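You operate a simulated robot arm through the tools that you are given. There is no shell and no other tool.

You are at the controls of a simulated robot arm. One attempt, no reset.

## Task
Slide the trinket box off the dull patch and wax the patch.
Fine: use the yellow cloth pad and put it back; close the tin. Set down upright: cloth pad. A coat counts when it lies all over at full strength: go over it till it gets no stronger.
Where things are to end (x, y in the base frame): trinket box within 0.03 m of [0.34, 0.13].
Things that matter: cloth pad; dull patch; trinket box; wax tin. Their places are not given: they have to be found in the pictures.

It is judged by the outcome, as a careful person would: the job done as asked, and still so three seconds after it is handed in. It fails if anything else is knocked over, pushed out of place, dropped, spilled or broken. Flat cloth is picked up by pressing the open fingertips on it (5 to 10 N) and closing them slowly along it; thin cloth reads only 2 to 8 mm in the jaws.

## Robot
A 6-joint arm with a two-finger parallel gripper, fixed in place. Base frame: the origin is on the floor under the middle of its stand, x ahead of it, y to its left, z up; the work surface is at about z = 0.74. Readings come in m, degrees, newtons and seconds.
With the tool pointing down near the work surface it reaches from about 0.2 to 0.64 m from the base axis. Its first joint turns from -66.0 to 66.0 degrees. Payload 2.7 kg.
The tool frame sits at the grasp point between the pads (the TCP): z along the fingers, y along the line on which they close. The tips reach 0.023 m beyond it. The gripper opens to 0.094 m. The fingers are 0.038 m wide and 0.01 m thick; the gripper's body (0.054 by 0.096 m) begins 0.039 m behind the TCP.
Orientation is that of the tool frame in the base frame, as a unit quaternion [x, y, z, w]. With the fingers straight down and closing along the base's y, the tool's x points along the base's -x, its y along +y and its z along -z.

## Interface
- The arm moves only by the tool servo_tool. Its argument "commands" is one flat list of numbers, 7 for each row, row after row: the finger opening in m, from 0 to 0.094, then the shift along the tool's x, y, z in m, then the turn, a rotation vector about the tool's x, y, z in degrees. In form: [claw, x, y, z, wx, wy, wz, claw, x, y, z, wx, wy, wz, ...]. A call has 1 to 20 rows; each row shifts and turns the commanded pose from where the row before left it, along the tool's axes as they then stand. Each row takes 0.2 s and may step no farther than 0.05 m and 8.6 degrees from the row before; otherwise, or with a gripper value out of range, the whole call is refused. A pose out of reach is approached as far as the arm can. The call stops where the force on the tool passes 90 N (or 10 N more than at its start, if that is more) or the arm is blocked; 0.2 s more then pass. Each finger travels about 0.045 m/s and halts on what it meets, pressing with about 38 N; the grip force reading is that of the motor and also rises with nothing between the fingers. The clock runs only during rows and for 0.2 s after the last one: add rows that do not move to give the fingers time. The reply holds the time, the measured pose of the TCP, the force on the tool along the base axes, the opening and the grip force, in the units named above and with some noise, with the torque about the TCP (base axes, N m) and any sound that the robot's microphone picked up.
- Cameras (640 x 400 px; columns grow to the right, rows downward): "scene" is fixed at [0.0804, -0.433, 1.4093]; the picture's right is [0.76, -0.66, 0.00], its down [-0.34, -0.40, -0.85] and it looks along [0.56, 0.64, -0.52] (base axes); focal length 325 px, centre (320, 200). "wrist" rides on the gripper at [0.086, 0.016, -0.075] in the tool frame; the picture's right is [-0.18, 0.98, 0.00], its down [-0.58, -0.11, -0.81] and it looks along [-0.79, -0.15, 0.59] (tool axes); focal length 243 px, centre (320, 200).
- get_image(camera): a new picture of that camera. No time passes.
- measure_at(camera, pixels): for up to 12 pixels [column, row] of the newest picture of that camera ("zoom" is the newest enlarged one), the place [x, y, z] in the base frame of the surface seen there, good to about 0.002 m. No time passes.
- enlarge(camera, box): a new picture of the part [left, top, right, bottom] of that camera's present view, enlarged. No time passes.
- sign_off(): hands the job in; it is judged then, once.

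Leave the gripper open and the arm clear of the work at the hand-in unless told otherwise.

The tools are called after "Emit:" as name(argument=value, ...) on one line, values as JSON. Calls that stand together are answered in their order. servo_tool: Moves the arm, as the interface text tells. Its arguments: {"type":"object","properties":{"commands":{"type":"array","items":{"type":"number"}}},"required":["commands"]} The other tools are called the same way: get_image (camera) takes a picture; measure_at (camera, pixels) gives the place of the surface under pixels of a picture; enlarge (camera, box) takes an enlarged picture of a part of a camera's view; sign_off () hands the job in.

At the start:

```text
clock: 0.0
eef_pos: [0.3582, 0.0043, 1.0569]
tcp_rot: [0.0, 1.0, 0.0, 0.0]
wrist_force: [-0.1, -0.6, -0.1]
ft_torque: [0.0, -0.03, 0.01]
gripper_width: 0.0939
grip_force: 0.1
```

scene: 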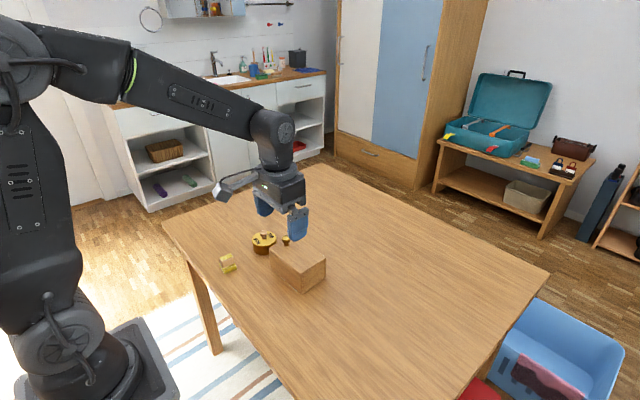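
wrist: 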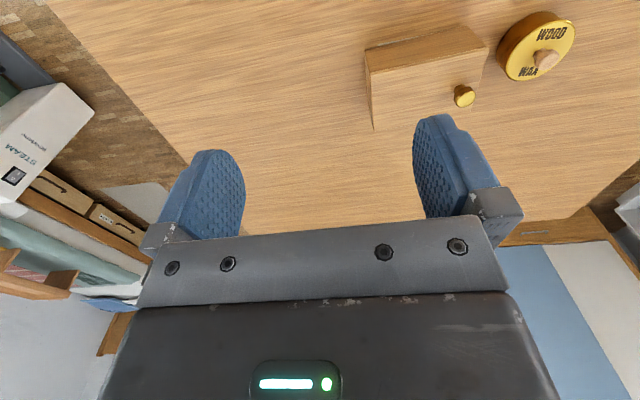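

I see the table with a wooden box at about (298,265), a yellow/brown tin at (264,242), a yellow item at (228,262), and a small brass thing at (286,240). I'll enlarge that area to look closely.

Emit:
enlarge(camera="scene", box=[200, 200, 360, 300])

Emit:
enlarge(camera="wrist", box=[340, 0, 640, 188])

```text
4.00 times, centred on (280, 250) of scene
```

zoom: 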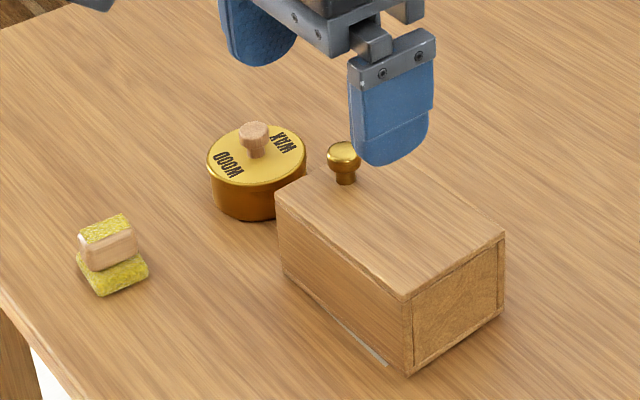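

```text
2.13 times, centred on (490, 94) of wrist
```

zoom: 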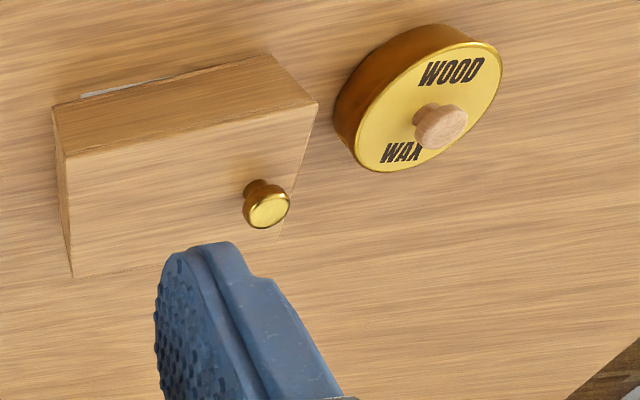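

The tin has a lid with a wooden knob; the yellow pad has a wooden grip; the box has a pale sliver peeking out under it (the patch). I'll measure points from a scene zoom.

Emit:
enlarge(camera="scene", box=[200, 200, 360, 300])

Emit:
measure_at(camera="zoom", pixels=[[343, 150], [345, 178], [278, 195], [404, 300], [503, 236], [340, 172], [408, 372], [284, 278], [503, 312], [385, 365], [335, 320], [390, 240]])

Emit:
measure_at(camera="zoom", pixels=[[253, 128], [257, 155], [210, 160], [304, 150], [250, 185], [265, 125], [104, 230], [108, 250], [108, 275], [80, 265], [148, 272], [102, 296]])

Emit:
measure_at(camera="wrist", pixels=[[464, 97], [458, 88], [367, 52], [374, 128], [488, 48], [462, 26], [430, 80], [374, 75], [548, 58], [500, 60], [574, 30], [400, 100]])

```text
4.00 times, centred on (280, 250) of scene
```

zoom: 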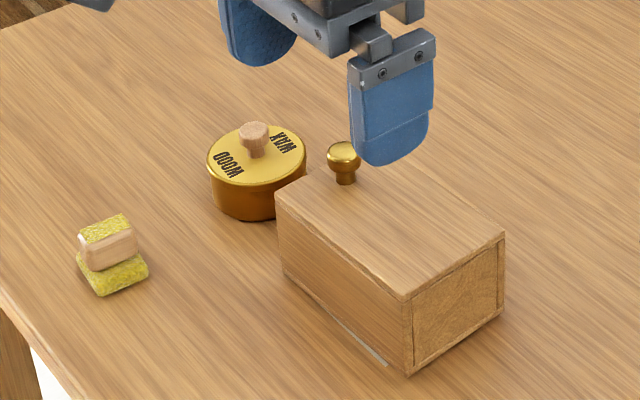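

```text
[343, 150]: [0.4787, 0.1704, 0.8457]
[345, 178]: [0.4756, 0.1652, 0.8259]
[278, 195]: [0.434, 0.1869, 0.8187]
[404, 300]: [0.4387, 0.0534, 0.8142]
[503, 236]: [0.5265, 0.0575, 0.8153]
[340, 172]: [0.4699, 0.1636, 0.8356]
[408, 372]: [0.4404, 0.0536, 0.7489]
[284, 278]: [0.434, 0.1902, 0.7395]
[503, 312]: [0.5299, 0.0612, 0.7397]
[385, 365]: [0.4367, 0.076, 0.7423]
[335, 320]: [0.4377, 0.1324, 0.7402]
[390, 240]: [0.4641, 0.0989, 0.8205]
```

```text
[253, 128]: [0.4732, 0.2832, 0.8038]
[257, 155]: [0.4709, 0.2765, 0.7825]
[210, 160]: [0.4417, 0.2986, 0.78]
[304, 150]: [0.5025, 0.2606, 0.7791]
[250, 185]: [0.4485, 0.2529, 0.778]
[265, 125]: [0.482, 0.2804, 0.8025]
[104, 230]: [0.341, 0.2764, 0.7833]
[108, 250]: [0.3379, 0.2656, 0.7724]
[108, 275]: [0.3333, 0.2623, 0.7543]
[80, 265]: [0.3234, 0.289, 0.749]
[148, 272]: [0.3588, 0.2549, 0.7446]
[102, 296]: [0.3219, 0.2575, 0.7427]
```

```text
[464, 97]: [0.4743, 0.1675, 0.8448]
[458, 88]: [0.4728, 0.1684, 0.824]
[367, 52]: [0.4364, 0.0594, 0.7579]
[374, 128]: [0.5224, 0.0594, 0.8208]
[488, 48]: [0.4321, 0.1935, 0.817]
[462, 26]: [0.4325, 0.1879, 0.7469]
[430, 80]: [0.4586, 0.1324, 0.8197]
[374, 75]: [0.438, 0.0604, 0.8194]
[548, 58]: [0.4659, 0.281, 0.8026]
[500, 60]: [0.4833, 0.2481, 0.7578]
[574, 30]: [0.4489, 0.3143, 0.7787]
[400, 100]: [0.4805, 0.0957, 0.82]
```

Box spans about x 0.436–0.525, y 0.056–0.190, top z 0.82, with a brass knob on top near (0.474,0.167). Tin is at about (0.470,0.280), pad at about (0.338,0.268). I'll take closer looks at the knob, the pad and the tin.

Emit:
enlarge(camera="wrist", box=[430, 60, 510, 110])

Emit:
enlarge(camera="scene", box=[208, 245, 248, 285])

Emit:
enlarge(camera="scene", box=[264, 225, 334, 300])

```text
8.00 times, centred on (470, 85) of wrist
```

zoom: 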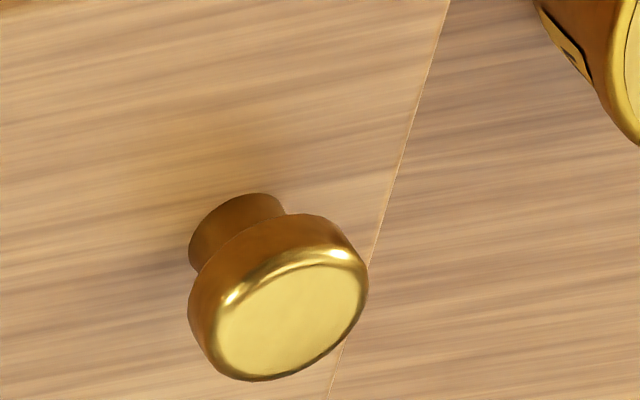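

```text
10.00 times, centred on (228, 265) of scene
```

zoom: 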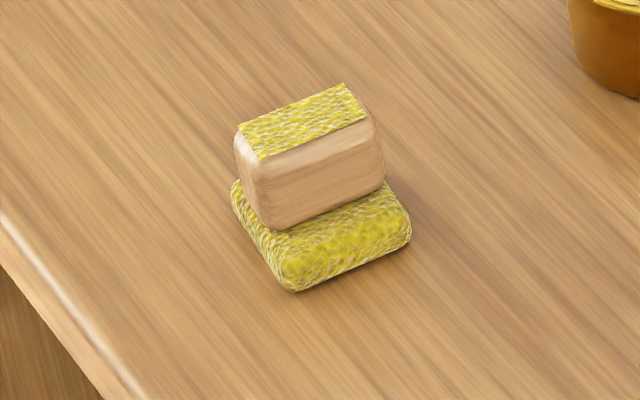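

```text
5.33 times, centred on (299, 262) of scene
```

zoom: 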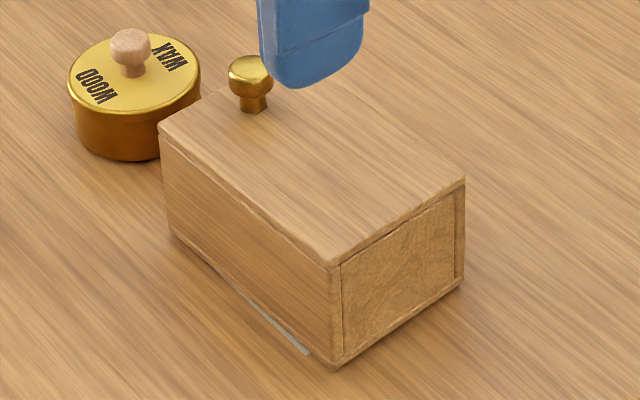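

The knob stands on the box's lid, the pad is a block with a yellow cloth base and a wooden grip. I plan to push the box in -x with both open fingertips on its +x face; to keep the wrist camera clear of the knob I first turn the tool about its z by 170 degrees here in free space.

Emit:
servo_tool(commands=[0.09, 0, 0, 0, 0, 0, 8.5, 0.09, 0, 0, 0, 0, 0, 8.5, 0.09, 0, 0, 0, 0, 0, 8.5, 0.09, 0, 0, 0, 0, 0, 8.5, 0.09, 0, 0, 0, 0, 0, 8.5, 0.09, 0, 0, 0, 0, 0, 8.5, 0.09, 0, 0, 0, 0, 0, 8.5, 0.09, 0, 0, 0, 0, 0, 8.5, 0.09, 0, 0, 0, 0, 0, 8.5, 0.09, 0, 0, 0, 0, 0, 8.5])

```text
clock: 2.2
eef_pos: [0.3569, 0.0037, 1.0575]
tcp_rot: [0.677, 0.736, -0.001, -0.001]
wrist_force: [-1.0, 0.3, 0.3]
ft_torque: [0.03, -0.01, -0.01]
gripper_width: 0.09
grip_force: 0.1
```

It turned 85° without trouble. I'll continue turning to 180° total.

Emit:
servo_tool(commands=[0.09, 0, 0, 0, 0, 0, 8.5, 0.09, 0, 0, 0, 0, 0, 8.5, 0.09, 0, 0, 0, 0, 0, 8.5, 0.09, 0, 0, 0, 0, 0, 8.5, 0.09, 0, 0, 0, 0, 0, 8.5, 0.09, 0, 0, 0, 0, 0, 8.5, 0.09, 0, 0, 0, 0, 0, 8.5, 0.09, 0, 0, 0, 0, 0, 8.5, 0.09, 0, 0, 0, 0, 0, 8.5, 0.09, 0, 0, 0, 0, 0, 8.5, 0.09, 0, 0, 0, 0, 0, 8, 0.09, 0, 0, 0, 0, 0, 2])

Emit:
get_image(camera="wrist")

Emit:
get_image(camera="scene")

```text
clock: 4.8
eef_pos: [0.3564, -0.0902, 1.0524]
tcp_rot: [1.0, 0.004, 0.001, -0.003]
wrist_force: [0.2, -0.2, -0.1]
ft_torque: [0.01, -0.01, -0.03]
gripper_width: 0.0902
grip_force: 0.2
out of reach, approached as far as the arm can: row 10, 11, 12
```

```text
taken
```

wrist: 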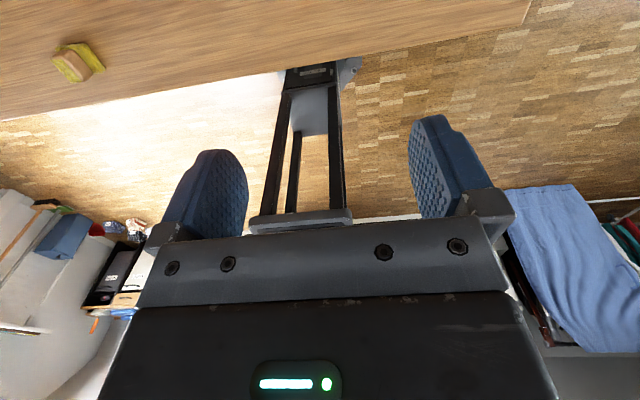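

```text
taken
```

scene: 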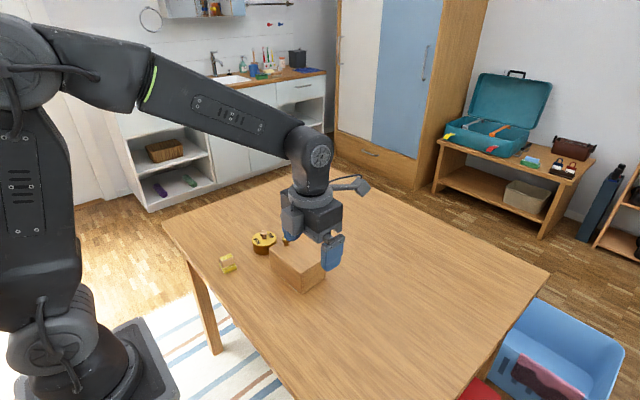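

The joint limit was reached near 166°, so the 180° grip isn't good. Instead I'll go back to the starting orientation and push with the tool tilted (tips leading to -x), which lifts the camera clear of the knob. Turning back now.

Emit:
servo_tool(commands=[0.09, 0, 0, 0, 0, 0, -8.5, 0.09, 0, 0, 0, 0, 0, -8.5, 0.09, 0, 0, 0, 0, 0, -8.5, 0.09, 0, 0, 0, 0, 0, -8.5, 0.09, 0, 0, 0, 0, 0, -8.5, 0.09, 0, 0, 0, 0, 0, -8.5, 0.09, 0, 0, 0, 0, 0, -8.5, 0.09, 0, 0, 0, 0, 0, -8.5, 0.09, 0, 0, 0, 0, 0, -8.5, 0.09, 0, 0, 0, 0, 0, -8.5, 0.09, 0, 0, 0, 0, 0, -8.5, 0.09, 0, 0, 0, 0, 0, -8.5, 0.09, 0, 0, 0, 0, 0, -8.5, 0.09, 0, 0, 0, 0, 0, -8.5, 0.09, 0, 0, 0, 0, 0, -8.5, 0.09, 0, 0, 0, 0, 0, -8.5, 0.09, 0, 0, 0, 0, 0, -8.5, 0.09, 0, 0, 0, 0, 0, -8.5, 0.09, 0, 0, 0, 0, 0, -8.5, 0.09, 0, 0, 0, 0, 0, -8.5])

```text
clock: 9.0
eef_pos: [0.3565, -0.0894, 1.0518]
tcp_rot: [0.086, 0.996, 0.0, 0.0]
wrist_force: [0.5, 1.5, -0.3]
ft_torque: [0.02, 0.01, 0.0]
gripper_width: 0.0898
grip_force: 0.1
```

I'm at 9.9° short of the start yaw. I'll finish the turn and then travel at this height to about (0.60, 0.122, 1.05).

Emit:
servo_tool(commands=[0.09, 0, 0, 0, 0, 0, -5, 0.09, 0, 0, 0, 0, 0, -4.9, 0.09, -0.035, 0.03, 0, 0, 0, 0, 0.09, -0.035, 0.03, 0, 0, 0, 0, 0.09, -0.035, 0.03, 0, 0, 0, 0, 0.09, -0.035, 0.03, 0, 0, 0, 0, 0.09, -0.035, 0.03, 0, 0, 0, 0, 0.09, -0.035, 0.03, 0, 0, 0, 0, 0.09, -0.033, 0.031, 0, 0, 0, 0])

```text
clock: 11.0
eef_pos: [0.5988, 0.1211, 1.0524]
tcp_rot: [0.0, 1.0, 0.0, -0.001]
wrist_force: [0.0, -0.5, 0.4]
ft_torque: [0.02, 0.02, 0.03]
gripper_width: 0.0899
grip_force: 0.1
```

Now at (0.599,0.121,1.052), upright yaw. I'll tilt 20° about tool y (tips toward -x) and descend vertically, stopping first at about z 0.815.

Emit:
servo_tool(commands=[0.09, 0, 0, 0, 0, 6.7, 0, 0.09, 0, 0, 0, 0, 6.7, 0, 0.09, 0, 0, 0, 0, 6.6, 0, 0.09, -0.0135, 0, 0.0371, 0, 0, 0, 0.09, -0.0135, 0, 0.0371, 0, 0, 0, 0.09, -0.0135, 0, 0.0371, 0, 0, 0, 0.09, -0.0135, 0, 0.0371, 0, 0, 0, 0.09, -0.0135, 0, 0.0371, 0, 0, 0, 0.09, -0.0135, 0, 0.0371, 0, 0, 0, 0.09, 0, 0, 0, 0, 0, 0])

Emit:
enlarge(camera="scene", box=[220, 170, 420, 310])

```text
clock: 13.2
eef_pos: [0.5556, 0.11, 0.804]
tcp_rot: [0.001, 0.985, 0.001, -0.174]
wrist_force: [0.5, 0.4, -0.4]
ft_torque: [0.04, 0.01, 0.02]
gripper_width: 0.09
grip_force: 0.1
out of reach, approached as far as the arm can: row 1, 2, 3
```

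```text
2.86 times, centred on (320, 240) of scene
```

zoom: 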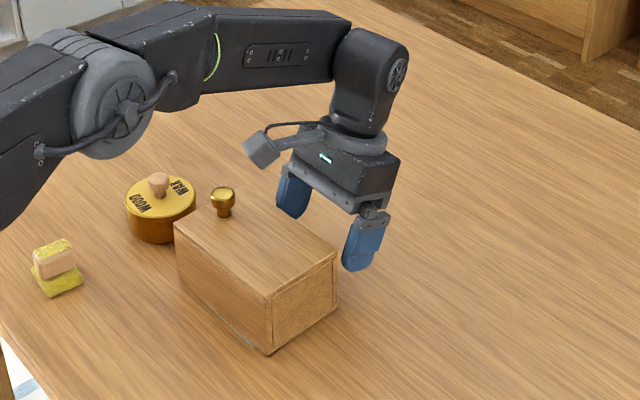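

The tilt at height was at the reach limit so the tool ended at (0.556,0.110,0.804), close to the box face. I'll back away to x≈0.577, y≈0.122 first.

Emit:
servo_tool(commands=[0.09, -0.0188, 0.012, -0.0068, 0, 0, 0, 0.09, 0, 0, 0, 0, 0, 0])

```text
clock: 13.8
eef_pos: [0.567, 0.1202, 0.8037]
tcp_rot: [0.001, 0.985, 0.001, -0.174]
wrist_force: [-0.1, -0.4, -0.9]
ft_torque: [0.05, -0.03, 0.0]
gripper_width: 0.0899
grip_force: 0.1
out of reach, approached as far as the arm can: row 1
```

Reach limit puts me at x 0.567; the finger front edge is then about 0.541, still clear of the box face (≈0.527). I'll descend 0.026 m straight.

Emit:
servo_tool(commands=[0.09, -0.0045, 0, 0.0122, 0, 0, 0, 0.09, -0.0045, 0, 0.0122, 0, 0, 0, 0.09, 0, 0, 0, 0, 0, 0])

Emit:
enlarge(camera="scene", box=[240, 190, 400, 290])

Emit:
get_image(camera="wrist")

```text
clock: 14.6
eef_pos: [0.5635, 0.1166, 0.7792]
tcp_rot: [0.001, 0.985, 0.0, -0.174]
wrist_force: [-0.4, -0.1, 0.9]
ft_torque: [0.0, -0.01, 0.01]
gripper_width: 0.0898
grip_force: 0.0
out of reach, approached as far as the arm can: row 2
```

```text
4.00 times, centred on (320, 240) of scene
```

zoom: 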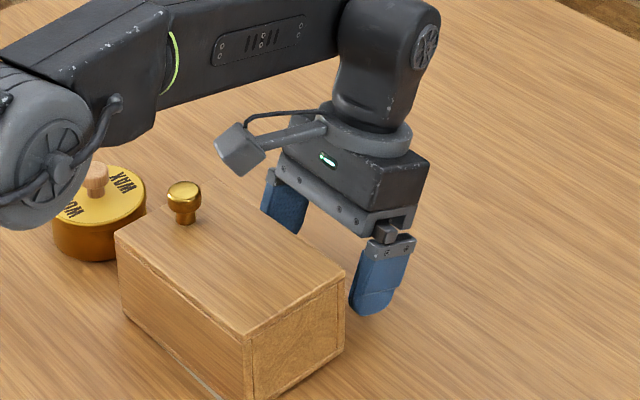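

```text
taken
```

wrist: 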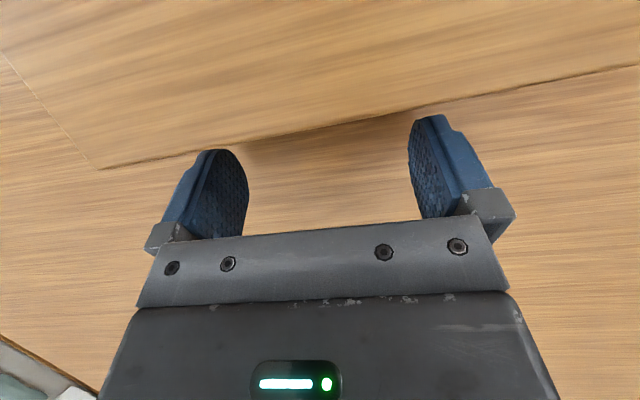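

Fingers are in front of the box's +x face with the knob and camera well separated. I'll push gently in -x: first slow, then about 0.07 m, then check.

Emit:
servo_tool(commands=[0.09, 0.00376, 0, 0.00137, 0, 0, 0, 0.09, 0.00376, 0, 0.00137, 0, 0, 0, 0.09, 0.00376, 0, 0.00137, 0, 0, 0, 0.09, 0.00376, 0, 0.00137, 0, 0, 0, 0.09, 0.00376, 0, 0.00137, 0, 0, 0, 0.09, 0.00376, 0, 0.00137, 0, 0, 0, 0.09, 0.00376, 0, 0.00137, 0, 0, 0, 0.09, 0.00376, 0, 0.00137, 0, 0, 0])

Emit:
enlarge(camera="scene", box=[240, 190, 400, 290])

```text
clock: 16.4
eef_pos: [0.5302, 0.1167, 0.778]
tcp_rot: [0.001, 0.985, -0.001, -0.175]
wrist_force: [4.0, -1.4, 0.8]
ft_torque: [-0.03, -0.05, -0.1]
gripper_width: 0.0898
grip_force: 0.0
```

```text
4.00 times, centred on (320, 240) of scene
```

zoom: 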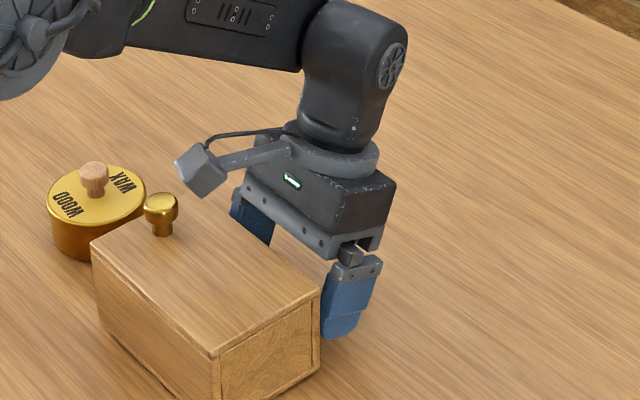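

The box slides with about 4 N and the knob stays put. I'll measure the box's current position to relate it to the TCP.

Emit:
measure_at(camera="zoom", pixels=[[94, 246], [214, 352], [318, 292], [160, 200], [200, 290]])

```text
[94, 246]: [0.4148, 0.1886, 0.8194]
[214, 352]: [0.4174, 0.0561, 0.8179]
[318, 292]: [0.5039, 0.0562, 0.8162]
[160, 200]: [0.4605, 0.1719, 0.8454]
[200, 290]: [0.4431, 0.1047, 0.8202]
```

Box centre is now x≈0.460 with TCP at 0.530 (offset 0.070). I need about 0.12 m more; pushing 0.112 m at 0.04 m/s, then checking.

Emit:
servo_tool(commands=[0.09, 0.00752, 0, 0.00274, 0, 0, 0, 0.09, 0.00752, 0, 0.00274, 0, 0, 0, 0.09, 0.00752, 0, 0.00274, 0, 0, 0, 0.09, 0.00752, 0, 0.00274, 0, 0, 0, 0.09, 0.00752, 0, 0.00274, 0, 0, 0, 0.09, 0.00752, 0, 0.00274, 0, 0, 0, 0.09, 0.00752, 0, 0.00274, 0, 0, 0, 0.09, 0.00752, 0, 0.00274, 0, 0, 0, 0.09, 0.00752, 0, 0.00274, 0, 0, 0, 0.09, 0.00752, 0, 0.00274, 0, 0, 0, 0.09, 0.00752, 0, 0.00274, 0, 0, 0, 0.09, 0.00752, 0, 0.00274, 0, 0, 0, 0.09, 0.00752, 0, 0.00274, 0, 0, 0, 0.09, 0.00376, 0, 0.00137, 0, 0, 0])

Emit:
enlarge(camera="scene", box=[190, 190, 350, 290])

```text
clock: 19.4
eef_pos: [0.4214, 0.117, 0.7794]
tcp_rot: [0.0, 0.985, 0.0, -0.173]
wrist_force: [5.6, 0.4, 2.0]
ft_torque: [0.1, -0.01, -0.08]
gripper_width: 0.0898
grip_force: 0.1
```

```text
4.00 times, centred on (270, 240) of scene
```

zoom: 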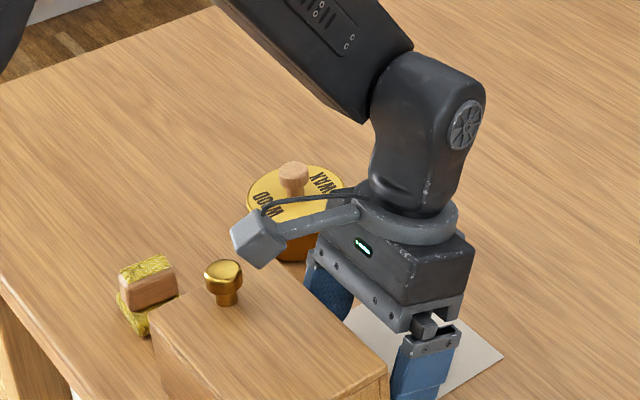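

The pale patch is now exposed behind the fingers. I'll measure box top corners and patch corners.

Emit:
enlarge(camera="scene", box=[200, 220, 360, 320])

Emit:
measure_at(camera="zoom", pixels=[[112, 198], [233, 307], [345, 248], [182, 150], [460, 235], [300, 232], [395, 290]])

```text
4.00 times, centred on (280, 270) of scene
```

zoom: 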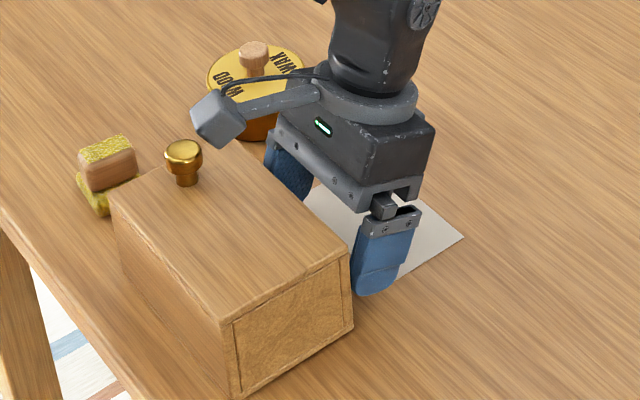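

```text
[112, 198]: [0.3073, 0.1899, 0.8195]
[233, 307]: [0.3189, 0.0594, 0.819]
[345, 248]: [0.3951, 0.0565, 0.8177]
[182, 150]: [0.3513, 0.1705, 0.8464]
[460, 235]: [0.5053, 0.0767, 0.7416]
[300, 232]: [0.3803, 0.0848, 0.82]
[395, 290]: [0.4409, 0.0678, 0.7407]
```

Box centre is at x≈0.352, y≈0.123. I'll push 0.013 m more to bring it to about 0.339, then back off 0.03 m in +x and rise.

Emit:
servo_tool(commands=[0.09, 0.0042, 0, 0.0015, 0, 0, 0, 0.09, 0.0042, 0, 0.0015, 0, 0, 0, 0.09, 0.0038, 0, 0.0014, 0, 0, 0, 0.09, 0, 0, 0, 0, 0, 0])

Emit:
servo_tool(commands=[0.09, -0.0094, 0, -0.0034, 0, 0, 0, 0.09, -0.0188, 0, -0.0068, 0, 0, 0, 0.09, 0.0103, 0, -0.0282, 0, 0, 0, 0.09, 0.0103, 0, -0.0282, 0, 0, 0, 0.09, 0.0103, 0, -0.0282, 0, 0, 0, 0.09, 0.0103, 0, -0.0282, 0, -6.7, 0, 0.09, 0, 0, -0.03, 0, -6.7, 0, 0.09, 0, 0, -0.03, 0, -6.6, 0, 0.09, 0, 0, 0, 0, 0, 0])

Emit:
enlarge(camera="scene", box=[200, 220, 360, 320])

Emit:
get_image(camera="wrist")

```text
clock: 20.4
eef_pos: [0.4088, 0.1177, 0.779]
tcp_rot: [0.001, 0.985, 0.0, -0.174]
wrist_force: [4.7, -0.4, -0.1]
ft_torque: [-0.11, -0.05, 0.0]
gripper_width: 0.0901
grip_force: 0.1
```

```text
clock: 22.4
eef_pos: [0.4505, 0.1169, 0.9589]
tcp_rot: [0.0, 1.0, 0.0, 0.001]
wrist_force: [-0.4, 0.7, 0.5]
ft_torque: [0.0, 0.02, -0.02]
gripper_width: 0.0899
grip_force: 0.1
```

```text
4.00 times, centred on (280, 270) of scene
```

zoom: 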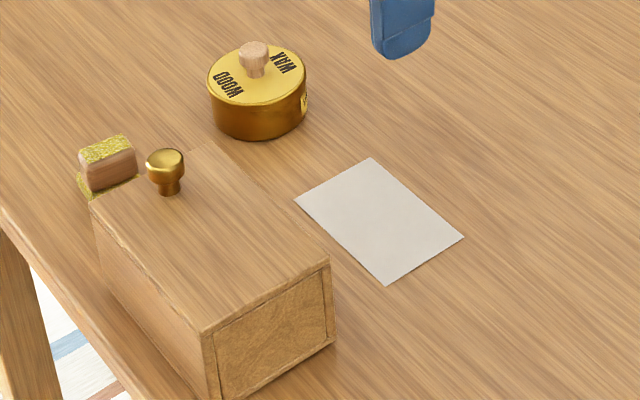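

```text
taken
```

wrist: 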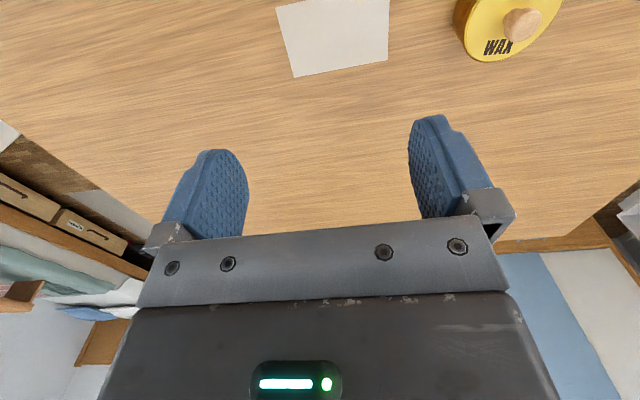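

Patch is fully exposed. I'll measure the patch corners, the box corners and the tin in this zoomed picture.

Emit:
measure_at(camera="zoom", pixels=[[298, 200], [370, 160], [460, 237], [388, 282], [380, 220], [92, 206], [203, 328], [327, 262], [206, 146]])

Emit:
measure_at(camera="zoom", pixels=[[253, 48], [240, 52], [269, 52], [252, 44], [256, 76], [209, 78], [306, 70], [256, 104], [245, 48], [258, 138], [105, 150], [167, 155]])

Emit:
measure_at(camera="wrist", pixels=[[278, 6], [388, 2], [387, 60], [294, 76], [522, 24], [520, 8], [510, 34], [465, 20], [480, 58], [524, 42], [535, 20]])

```text
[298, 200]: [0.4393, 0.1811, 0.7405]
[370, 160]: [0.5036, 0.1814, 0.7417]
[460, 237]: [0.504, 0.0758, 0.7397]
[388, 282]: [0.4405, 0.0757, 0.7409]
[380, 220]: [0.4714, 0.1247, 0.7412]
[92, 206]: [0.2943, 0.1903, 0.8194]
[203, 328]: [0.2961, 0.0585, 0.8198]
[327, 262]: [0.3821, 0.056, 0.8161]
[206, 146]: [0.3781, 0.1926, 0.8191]
```

```text
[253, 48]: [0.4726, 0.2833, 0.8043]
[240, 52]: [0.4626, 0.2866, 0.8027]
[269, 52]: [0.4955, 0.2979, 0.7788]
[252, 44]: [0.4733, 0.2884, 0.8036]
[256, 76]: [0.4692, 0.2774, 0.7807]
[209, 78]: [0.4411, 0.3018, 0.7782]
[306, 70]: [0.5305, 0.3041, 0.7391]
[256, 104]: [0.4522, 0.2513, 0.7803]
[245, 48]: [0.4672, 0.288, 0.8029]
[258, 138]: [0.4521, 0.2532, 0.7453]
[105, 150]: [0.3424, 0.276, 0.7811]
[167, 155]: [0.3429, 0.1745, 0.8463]
```

```text
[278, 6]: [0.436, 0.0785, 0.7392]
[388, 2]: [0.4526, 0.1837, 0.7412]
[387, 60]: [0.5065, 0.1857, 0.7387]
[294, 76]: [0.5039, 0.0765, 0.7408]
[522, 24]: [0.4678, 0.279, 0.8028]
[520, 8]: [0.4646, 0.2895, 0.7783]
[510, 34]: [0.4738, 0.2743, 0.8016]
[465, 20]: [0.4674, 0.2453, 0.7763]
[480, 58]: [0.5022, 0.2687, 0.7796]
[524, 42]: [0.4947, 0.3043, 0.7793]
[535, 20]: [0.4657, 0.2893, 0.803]
```

Patch spans x 0.4385–0.5045, y 0.0755–0.183; box centre is (0.338,0.124), as wanted; tin centre about (0.470,0.282), knob top z≈0.803. Next I'll move the wrist camera so that it views the pad from above: TCP to about (0.29,0.25,1.0).

Emit:
servo_tool(commands=[0.09, 0.032, 0.0266, -0.01, 0, 0, 0, 0.09, 0.032, 0.0266, -0.01, 0, 0, 0, 0.09, 0.032, 0.0266, -0.01, 0, 0, 0, 0.09, 0.032, 0.0266, -0.01, 0, 0, 0, 0.09, 0.032, 0.0266, 0, 0, 0, 0, 0.09, 0, 0, 0, 0, 0, 0])

Emit:
get_image(camera="wrist")

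Emit:
get_image(camera="scene")

```text
clock: 23.8
eef_pos: [0.2896, 0.2497, 0.9976]
tcp_rot: [0.001, 1.0, 0.0, 0.0]
wrist_force: [1.1, 0.9, 0.4]
ft_torque: [-0.01, 0.0, 0.03]
gripper_width: 0.0899
grip_force: 0.0
```

```text
taken
```

wrist: 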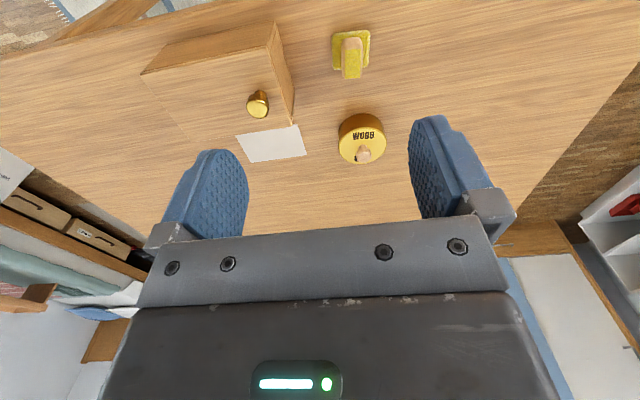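

```text
taken
```

scene: 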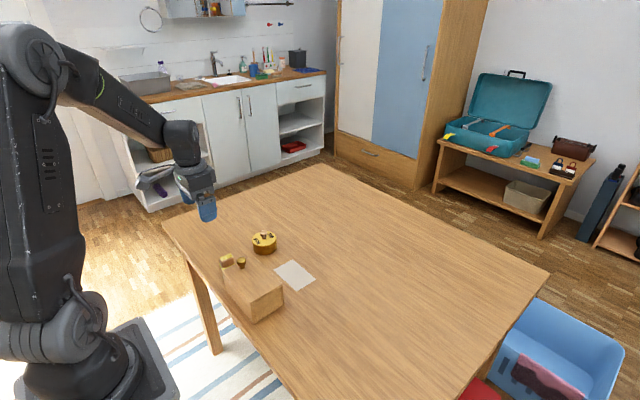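

The pad is seen in the wrist view at (351,52). I'll enlarge it and measure its block and base corners.

Emit:
enlarge(camera="wrist", box=[310, 20, 390, 90])

Emit:
measure_at(camera="wrist", pixels=[[345, 40], [360, 40], [345, 76], [360, 76], [352, 58], [334, 34], [368, 32], [335, 66], [366, 66], [600, 60], [560, 110], [345, 57]])

```text
5.71 times, centred on (350, 55) of wrist
```

zoom: 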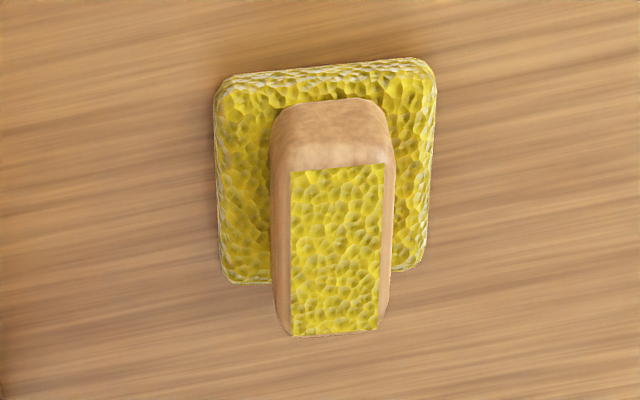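

```text
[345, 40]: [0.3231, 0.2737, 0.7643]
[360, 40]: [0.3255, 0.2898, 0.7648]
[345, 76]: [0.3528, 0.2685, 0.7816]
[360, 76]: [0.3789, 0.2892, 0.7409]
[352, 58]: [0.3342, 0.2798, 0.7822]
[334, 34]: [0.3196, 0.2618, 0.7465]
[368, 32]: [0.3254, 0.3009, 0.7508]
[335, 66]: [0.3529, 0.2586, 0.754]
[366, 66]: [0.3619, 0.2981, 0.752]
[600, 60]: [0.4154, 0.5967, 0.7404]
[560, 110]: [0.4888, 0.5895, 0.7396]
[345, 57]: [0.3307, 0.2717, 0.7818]
```

I'll get finer measurements from this zoomed picture of the pad.

Emit:
measure_at(camera="zoom", pixels=[[293, 175], [382, 170], [376, 325], [294, 330], [336, 250], [220, 82], [430, 72], [422, 262], [226, 275], [280, 200], [389, 200], [330, 130]])

```text
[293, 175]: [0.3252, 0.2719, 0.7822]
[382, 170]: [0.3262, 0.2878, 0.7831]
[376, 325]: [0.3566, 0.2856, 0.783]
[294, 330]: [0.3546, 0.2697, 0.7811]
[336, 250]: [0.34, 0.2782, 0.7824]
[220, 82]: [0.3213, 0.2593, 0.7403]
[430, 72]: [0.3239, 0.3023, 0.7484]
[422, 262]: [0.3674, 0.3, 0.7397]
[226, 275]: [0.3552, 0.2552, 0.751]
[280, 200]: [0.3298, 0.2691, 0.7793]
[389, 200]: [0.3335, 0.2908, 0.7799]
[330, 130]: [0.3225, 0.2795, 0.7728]
```

Pad: base ≈0.042 m square centred (0.341,0.279), block 0.022 m wide in y, top z 0.783, yaw about -4°. Now I'll zoom in on the tin's knob from this view for its centre.

Emit:
enlarge(camera="wrist", box=[325, 105, 400, 170])

```text
6.15 times, centred on (362, 138) of wrist
```

zoom: 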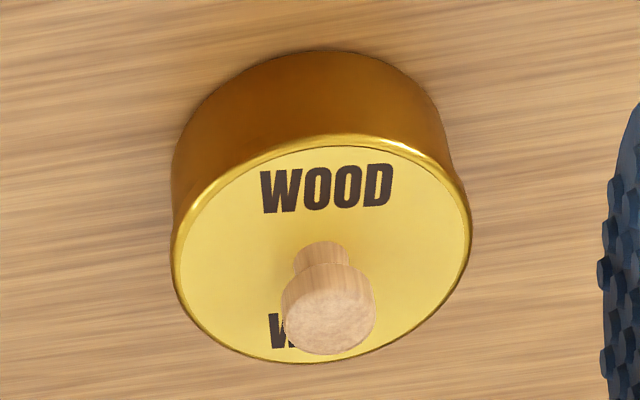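

Emit:
measure_at(camera="zoom", pixels=[[327, 320], [286, 322], [372, 318], [327, 292], [330, 350], [178, 280], [466, 265], [320, 142], [310, 358], [318, 250], [318, 262], [300, 60]])

```text
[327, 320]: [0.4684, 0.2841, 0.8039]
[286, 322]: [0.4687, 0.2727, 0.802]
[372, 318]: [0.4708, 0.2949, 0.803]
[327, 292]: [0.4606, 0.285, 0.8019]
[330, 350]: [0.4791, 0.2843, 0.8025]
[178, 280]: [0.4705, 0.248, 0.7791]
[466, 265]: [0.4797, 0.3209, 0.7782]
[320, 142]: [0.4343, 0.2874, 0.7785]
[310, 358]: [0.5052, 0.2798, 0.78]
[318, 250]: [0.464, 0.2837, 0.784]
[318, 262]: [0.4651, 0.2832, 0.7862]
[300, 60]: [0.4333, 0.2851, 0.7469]
```

Knob centre (0.470,0.284), head about 22 mm wide, top 0.803. I'll move above it with the gripper at 0.05 m opening to z≈0.85 and check alignment.

Emit:
servo_tool(commands=[0.07, -0.0361, 0.00686, 0.0195, 0, 0, 0, 0.06, -0.0361, 0.00686, 0.0195, 0, 0, 0, 0.05, -0.0361, 0.00686, 0.0195, 0, 0, 0, 0.05, -0.0361, 0.00686, 0.0195, 0, 0, 0, 0.05, -0.036, 0.00686, 0.0195, 0, 0, 0, 0.05, 0, 0, 0.025, 0, 0, 0, 0.05, 0, 0, 0.025, 0, 0, 0, 0.05, 0, 0, 0, 0, 0, 0])

Emit:
get_image(camera="wrist")

Emit:
enlarge(camera="scene", box=[200, 180, 360, 280])

```text
clock: 25.6
eef_pos: [0.4711, 0.2851, 0.8517]
tcp_rot: [0.0, 1.0, 0.0, 0.001]
wrist_force: [0.0, -0.3, 0.6]
ft_torque: [-0.02, -0.01, 0.0]
gripper_width: 0.0503
grip_force: 0.0
```

```text
taken
```

wrist: 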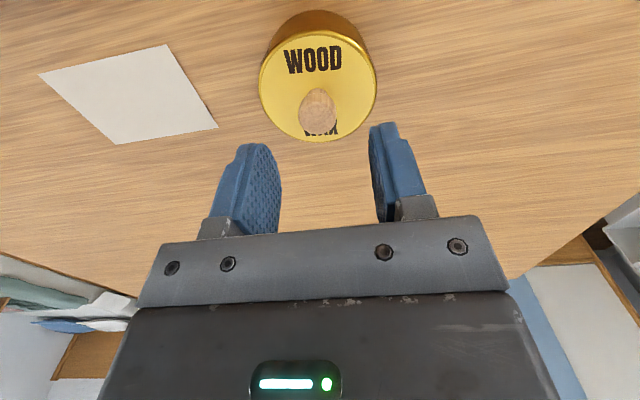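

```text
4.00 times, centred on (280, 230) of scene
```

zoom: 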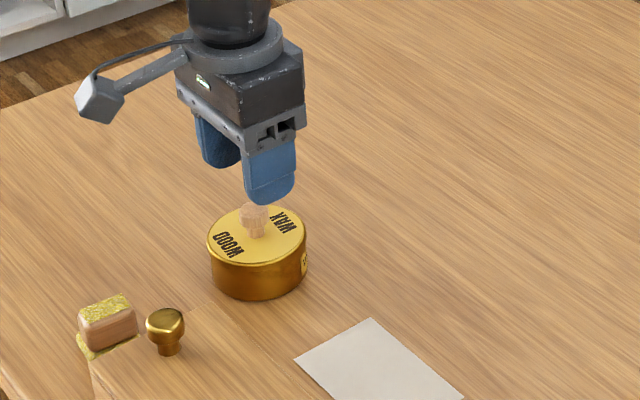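

Well aligned over the knob. I'll descend 0.045 m so the tips are just above the lid (z≈0.784), and close slowly on the knob.

Emit:
servo_tool(commands=[0.05, 0.001, -0.001, 0.015, 0, 0, 0, 0.05, 0, 0, 0.015, 0, 0, 0, 0.05, 0, 0, 0.014, 0, 0, 0, 0.05, 0, 0, 0, 0, 0, 0, 0.04, 0, 0, 0, 0, 0, 0, 0.032, 0, 0, 0, 0, 0, 0, 0.026, 0, 0, 0, 0, 0, 0, 0.018, 0, 0, 0, 0, 0, 0, 0.012, 0, 0, 0, 0, 0, 0, 0.012, 0, 0, 0, 0, 0, 0])

```text
clock: 27.8
eef_pos: [0.4709, 0.285, 0.8075]
tcp_rot: [0.001, 1.0, 0.0, 0.0]
wrist_force: [0.1, 0.5, 1.1]
ft_torque: [0.03, 0.0, -0.01]
gripper_width: 0.0212
grip_force: 37.7
heard: snap
```

The grip holds at 21 mm with 38 N, and a "snap" was heard. I'll look closely before doing anything else.

Emit:
enlarge(camera="scene", box=[230, 200, 300, 270])

Emit:
get_image(camera="wrist")

Emit:
get_image(camera="scene")

```text
5.71 times, centred on (265, 235) of scene
```

zoom: 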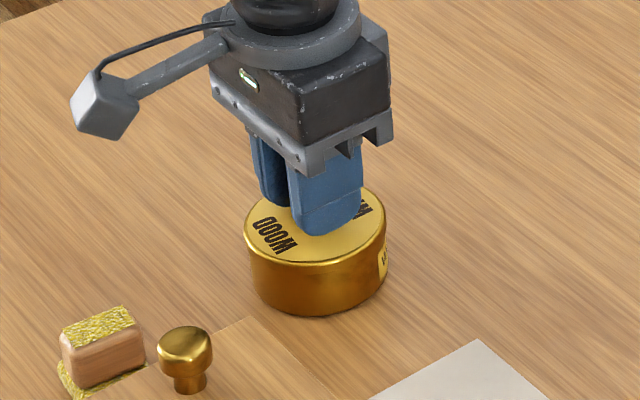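

```text
taken
```

wrist: 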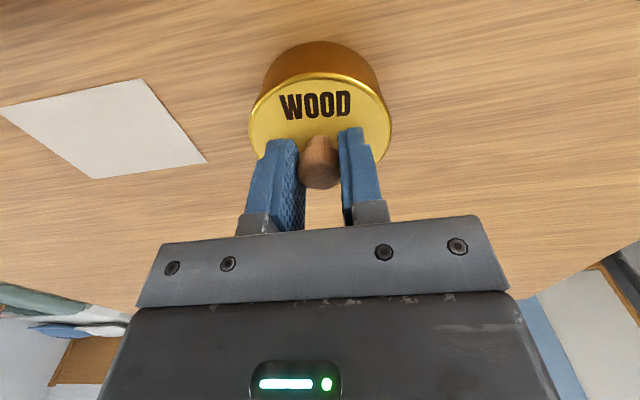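

```text
taken
```

scene: 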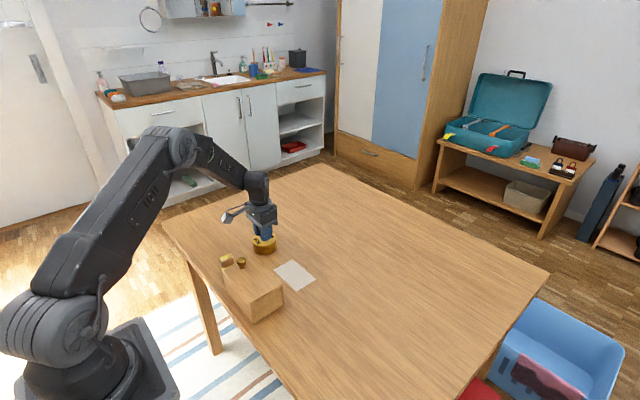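

Nothing looks broken; the snap may be the lid's catch freeing. I'll lift gently by a few mm and read the force.

Emit:
servo_tool(commands=[0.012, 0, 0, -0.003, 0, 0, 0, 0.012, 0, 0, -0.003, 0, 0, 0, 0.012, 0, 0, -0.004, 0, 0, 0, 0.012, 0, 0, 0, 0, 0, 0])

Emit:
enlarge(camera="scene", box=[230, 200, 300, 270])

```text
clock: 28.8
eef_pos: [0.4698, 0.284, 0.8173]
tcp_rot: [0.0, 1.0, 0.0, -0.001]
wrist_force: [0.3, 0.3, -0.9]
ft_torque: [-0.01, 0.02, -0.02]
gripper_width: 0.0213
grip_force: 37.9
```

```text
5.71 times, centred on (265, 235) of scene
```

zoom: 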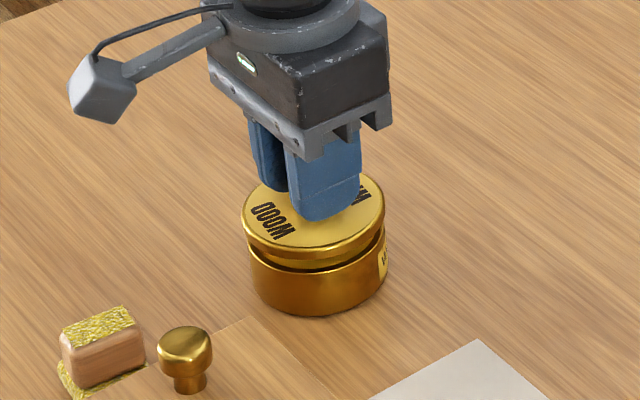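

The lid comes off cleanly. I'll lift it 0.07 m more and then carry it to about (0.43,0.39).

Emit:
servo_tool(commands=[0.012, 0, 0, -0.01, 0, 0, 0, 0.012, 0, 0, -0.02, 0, 0, 0, 0.012, 0, 0, -0.02, 0, 0, 0, 0.012, 0, 0, -0.02, 0, 0, 0, 0.012, 0.01, 0.0265, 0, 0, 0, 0, 0.012, 0.01, 0.0265, 0, 0, 0, 0, 0.012, 0.01, 0.0265, 0, 0, 0, 0, 0.012, 0.01, 0.0265, 0, 0, 0, 0, 0.012, 0, 0, 0, 0, 0, 0])

Emit:
enlarge(camera="scene", box=[200, 170, 320, 270])

Emit:
get_image(camera="wrist")

```text
clock: 30.8
eef_pos: [0.4307, 0.3898, 0.8867]
tcp_rot: [0.0, 1.0, 0.0, 0.0]
wrist_force: [0.7, -0.1, -0.4]
ft_torque: [0.0, -0.02, 0.01]
gripper_width: 0.0214
grip_force: 37.5
```

```text
4.00 times, centred on (260, 220) of scene
```

zoom: 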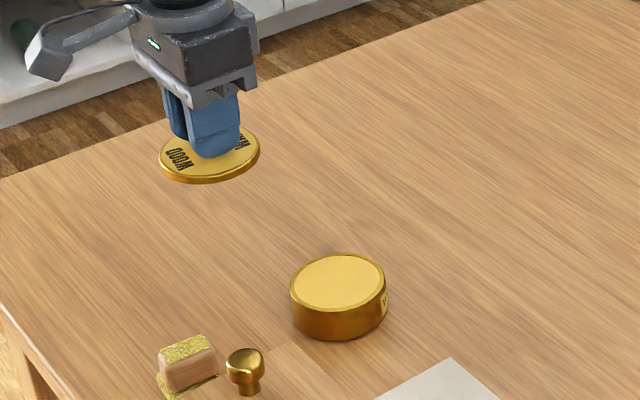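

```text
taken
```

wrist: 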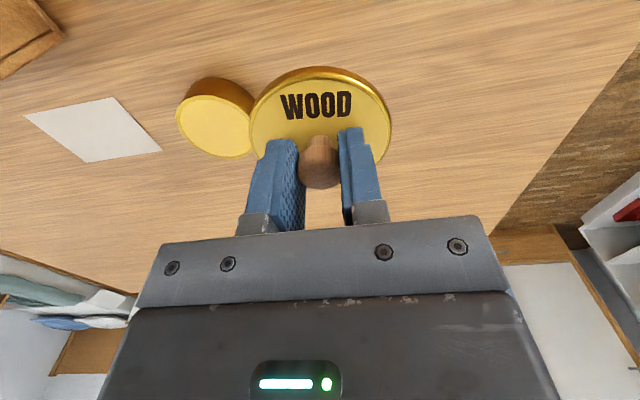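

The tin shows a pale wax surface near the rim. I'll measure the wax level and the lid's lower edge.

Emit:
enlarge(camera="scene", box=[200, 170, 320, 270])

Emit:
measure_at(camera="zoom", pixels=[[340, 282], [300, 280], [375, 275], [340, 260], [338, 305], [338, 313], [292, 292], [385, 285], [200, 178], [190, 160], [180, 174], [210, 183]])

```text
4.00 times, centred on (260, 220) of scene
```

zoom: 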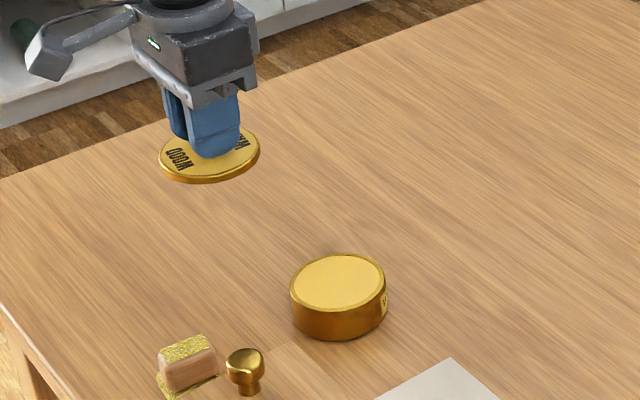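

```text
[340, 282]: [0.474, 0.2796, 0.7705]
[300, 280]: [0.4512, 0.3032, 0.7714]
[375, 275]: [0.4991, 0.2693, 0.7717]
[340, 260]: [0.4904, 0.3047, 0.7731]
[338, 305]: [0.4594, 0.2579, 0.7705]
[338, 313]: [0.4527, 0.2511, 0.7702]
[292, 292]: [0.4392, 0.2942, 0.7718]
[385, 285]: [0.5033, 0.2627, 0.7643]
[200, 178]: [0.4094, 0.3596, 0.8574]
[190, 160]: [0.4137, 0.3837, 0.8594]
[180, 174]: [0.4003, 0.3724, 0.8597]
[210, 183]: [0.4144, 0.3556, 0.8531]
```

Wax is at z≈0.7705, flush with the rim; the lid is about 8–9 mm thick. I'll lower the lid to the table: quickly to z≈0.79, then slowly.

Emit:
servo_tool(commands=[0.012, 0, 0, 0.03, 0, 0, 0, 0.012, 0, 0, 0.03, 0, 0, 0, 0.012, 0, 0, 0.03, 0, 0, 0, 0.012, 0, 0, 0.01, 0, 0, 0, 0.012, 0, 0, 0.003, 0, 0, 0, 0.012, 0, 0, 0.003, 0, 0, 0, 0.012, 0, 0, 0.001, 0, 0, 0, 0.012, 0, 0, 0, 0, 0, 0])

Emit:
enlarge(camera="scene", box=[190, 180, 310, 260])

```text
clock: 32.6
eef_pos: [0.4309, 0.3905, 0.779]
tcp_rot: [0.0, 1.0, 0.0, 0.0]
wrist_force: [0.3, -0.5, -0.2]
ft_torque: [0.0, -0.03, -0.02]
gripper_width: 0.0215
grip_force: 38.0
```

```text
5.00 times, centred on (250, 220) of scene
```

zoom: 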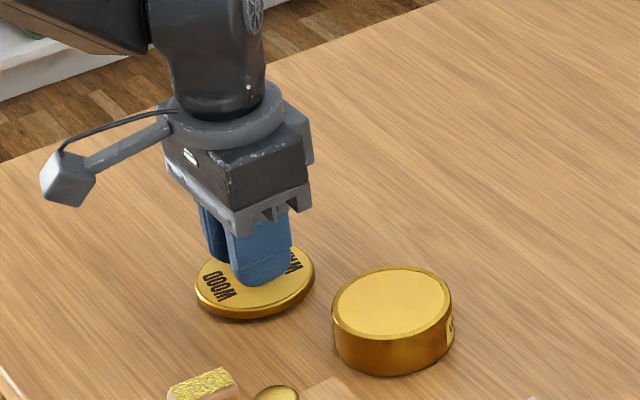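

No contact yet at TCP z 0.779. I'll go down in 1 mm steps to feel the table.

Emit:
servo_tool(commands=[0.012, 0, 0, 0.001, 0, 0, 0, 0.012, 0, 0, 0.001, 0, 0, 0, 0.012, 0, 0, 0, 0, 0, 0])

```text
clock: 33.4
eef_pos: [0.4303, 0.3893, 0.7778]
tcp_rot: [0.002, 1.0, 0.0, 0.0]
wrist_force: [1.0, 0.3, -0.6]
ft_torque: [0.01, 0.01, 0.01]
gripper_width: 0.0213
grip_force: 38.3
```

Emit:
servo_tool(commands=[0.012, 0, 0, 0.001, 0, 0, 0, 0.012, 0, 0, 0.001, 0, 0, 0, 0.012, 0, 0, 0, 0, 0, 0])

```text
clock: 34.2
eef_pos: [0.431, 0.3898, 0.7758]
tcp_rot: [0.001, 1.0, 0.0, 0.0]
wrist_force: [0.5, -0.4, -0.9]
ft_torque: [-0.01, 0.0, -0.01]
gripper_width: 0.0212
grip_force: 38.4
```

Still free (force within noise). Next two 1 mm steps.

Emit:
servo_tool(commands=[0.012, 0, 0, 0.001, 0, 0, 0, 0.012, 0, 0, 0, 0, 0, 0])

Emit:
servo_tool(commands=[0.012, 0, 0, 0.001, 0, 0, 0, 0.012, 0, 0, 0, 0, 0, 0])

Emit:
enlarge(camera="scene", box=[220, 220, 260, 250])

```text
clock: 34.8
eef_pos: [0.4306, 0.3898, 0.7751]
tcp_rot: [0.001, 1.0, 0.0, 0.001]
wrist_force: [-0.3, 0.1, -0.4]
ft_torque: [-0.02, -0.01, 0.0]
gripper_width: 0.0213
grip_force: 37.9
```

```text
clock: 35.4
eef_pos: [0.4306, 0.3901, 0.7746]
tcp_rot: [0.001, 1.0, 0.0, -0.001]
wrist_force: [-1.0, -1.0, 3.6]
ft_torque: [-0.09, 0.05, 0.02]
gripper_width: 0.0215
grip_force: 38.0
```

```text
13.33 times, centred on (240, 235) of scene
```

zoom: 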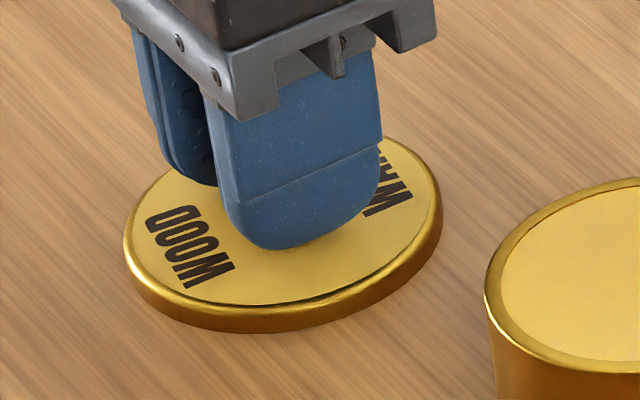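

Contact felt (3.6 N) at TCP z 0.7746; the lid sits flat. I'll open the fingers and rise.

Emit:
servo_tool(commands=[0.022, 0, 0, 0, 0, 0, 0, 0.03, 0, 0, 0, 0, 0, 0, 0.04, 0, 0, 0, 0, 0, 0, 0.05, 0, 0, 0, 0, 0, 0, 0.05, 0, 0, -0.02, 0, 0, 0, 0.05, 0, 0, -0.04, 0, 0, 0, 0.05, 0, 0, -0.04, 0, 0, 0, 0.05, 0, 0, 0, 0, 0, 0])

Emit:
enlarge(camera="scene", box=[190, 190, 310, 290])

Emit:
get_image(camera="wrist")

```text
clock: 37.2
eef_pos: [0.4308, 0.3898, 0.8736]
tcp_rot: [0.001, 1.0, 0.0, 0.0]
wrist_force: [-0.5, -0.3, 0.5]
ft_torque: [-0.01, 0.03, 0.01]
gripper_width: 0.0501
grip_force: 0.1
```

```text
4.00 times, centred on (250, 240) of scene
```

zoom: 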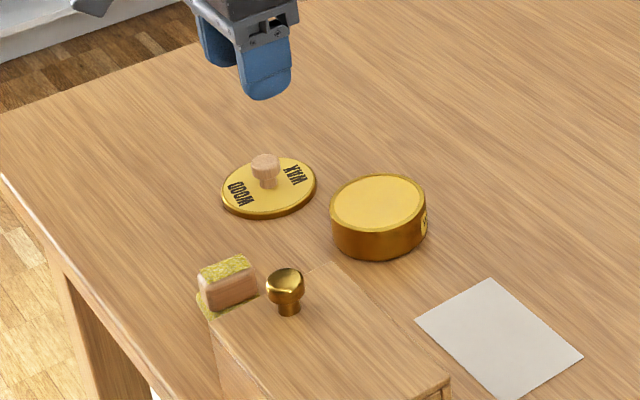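

```text
taken
```

wrist: 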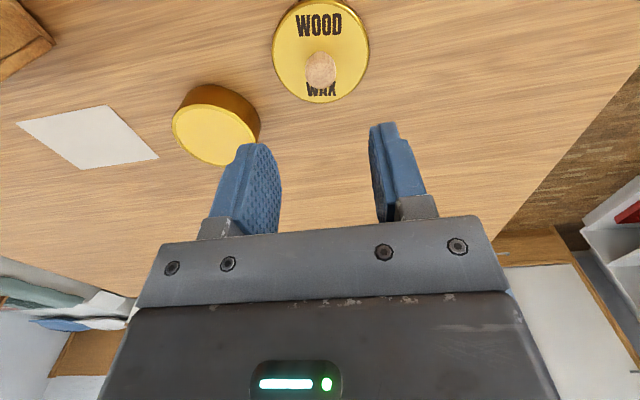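

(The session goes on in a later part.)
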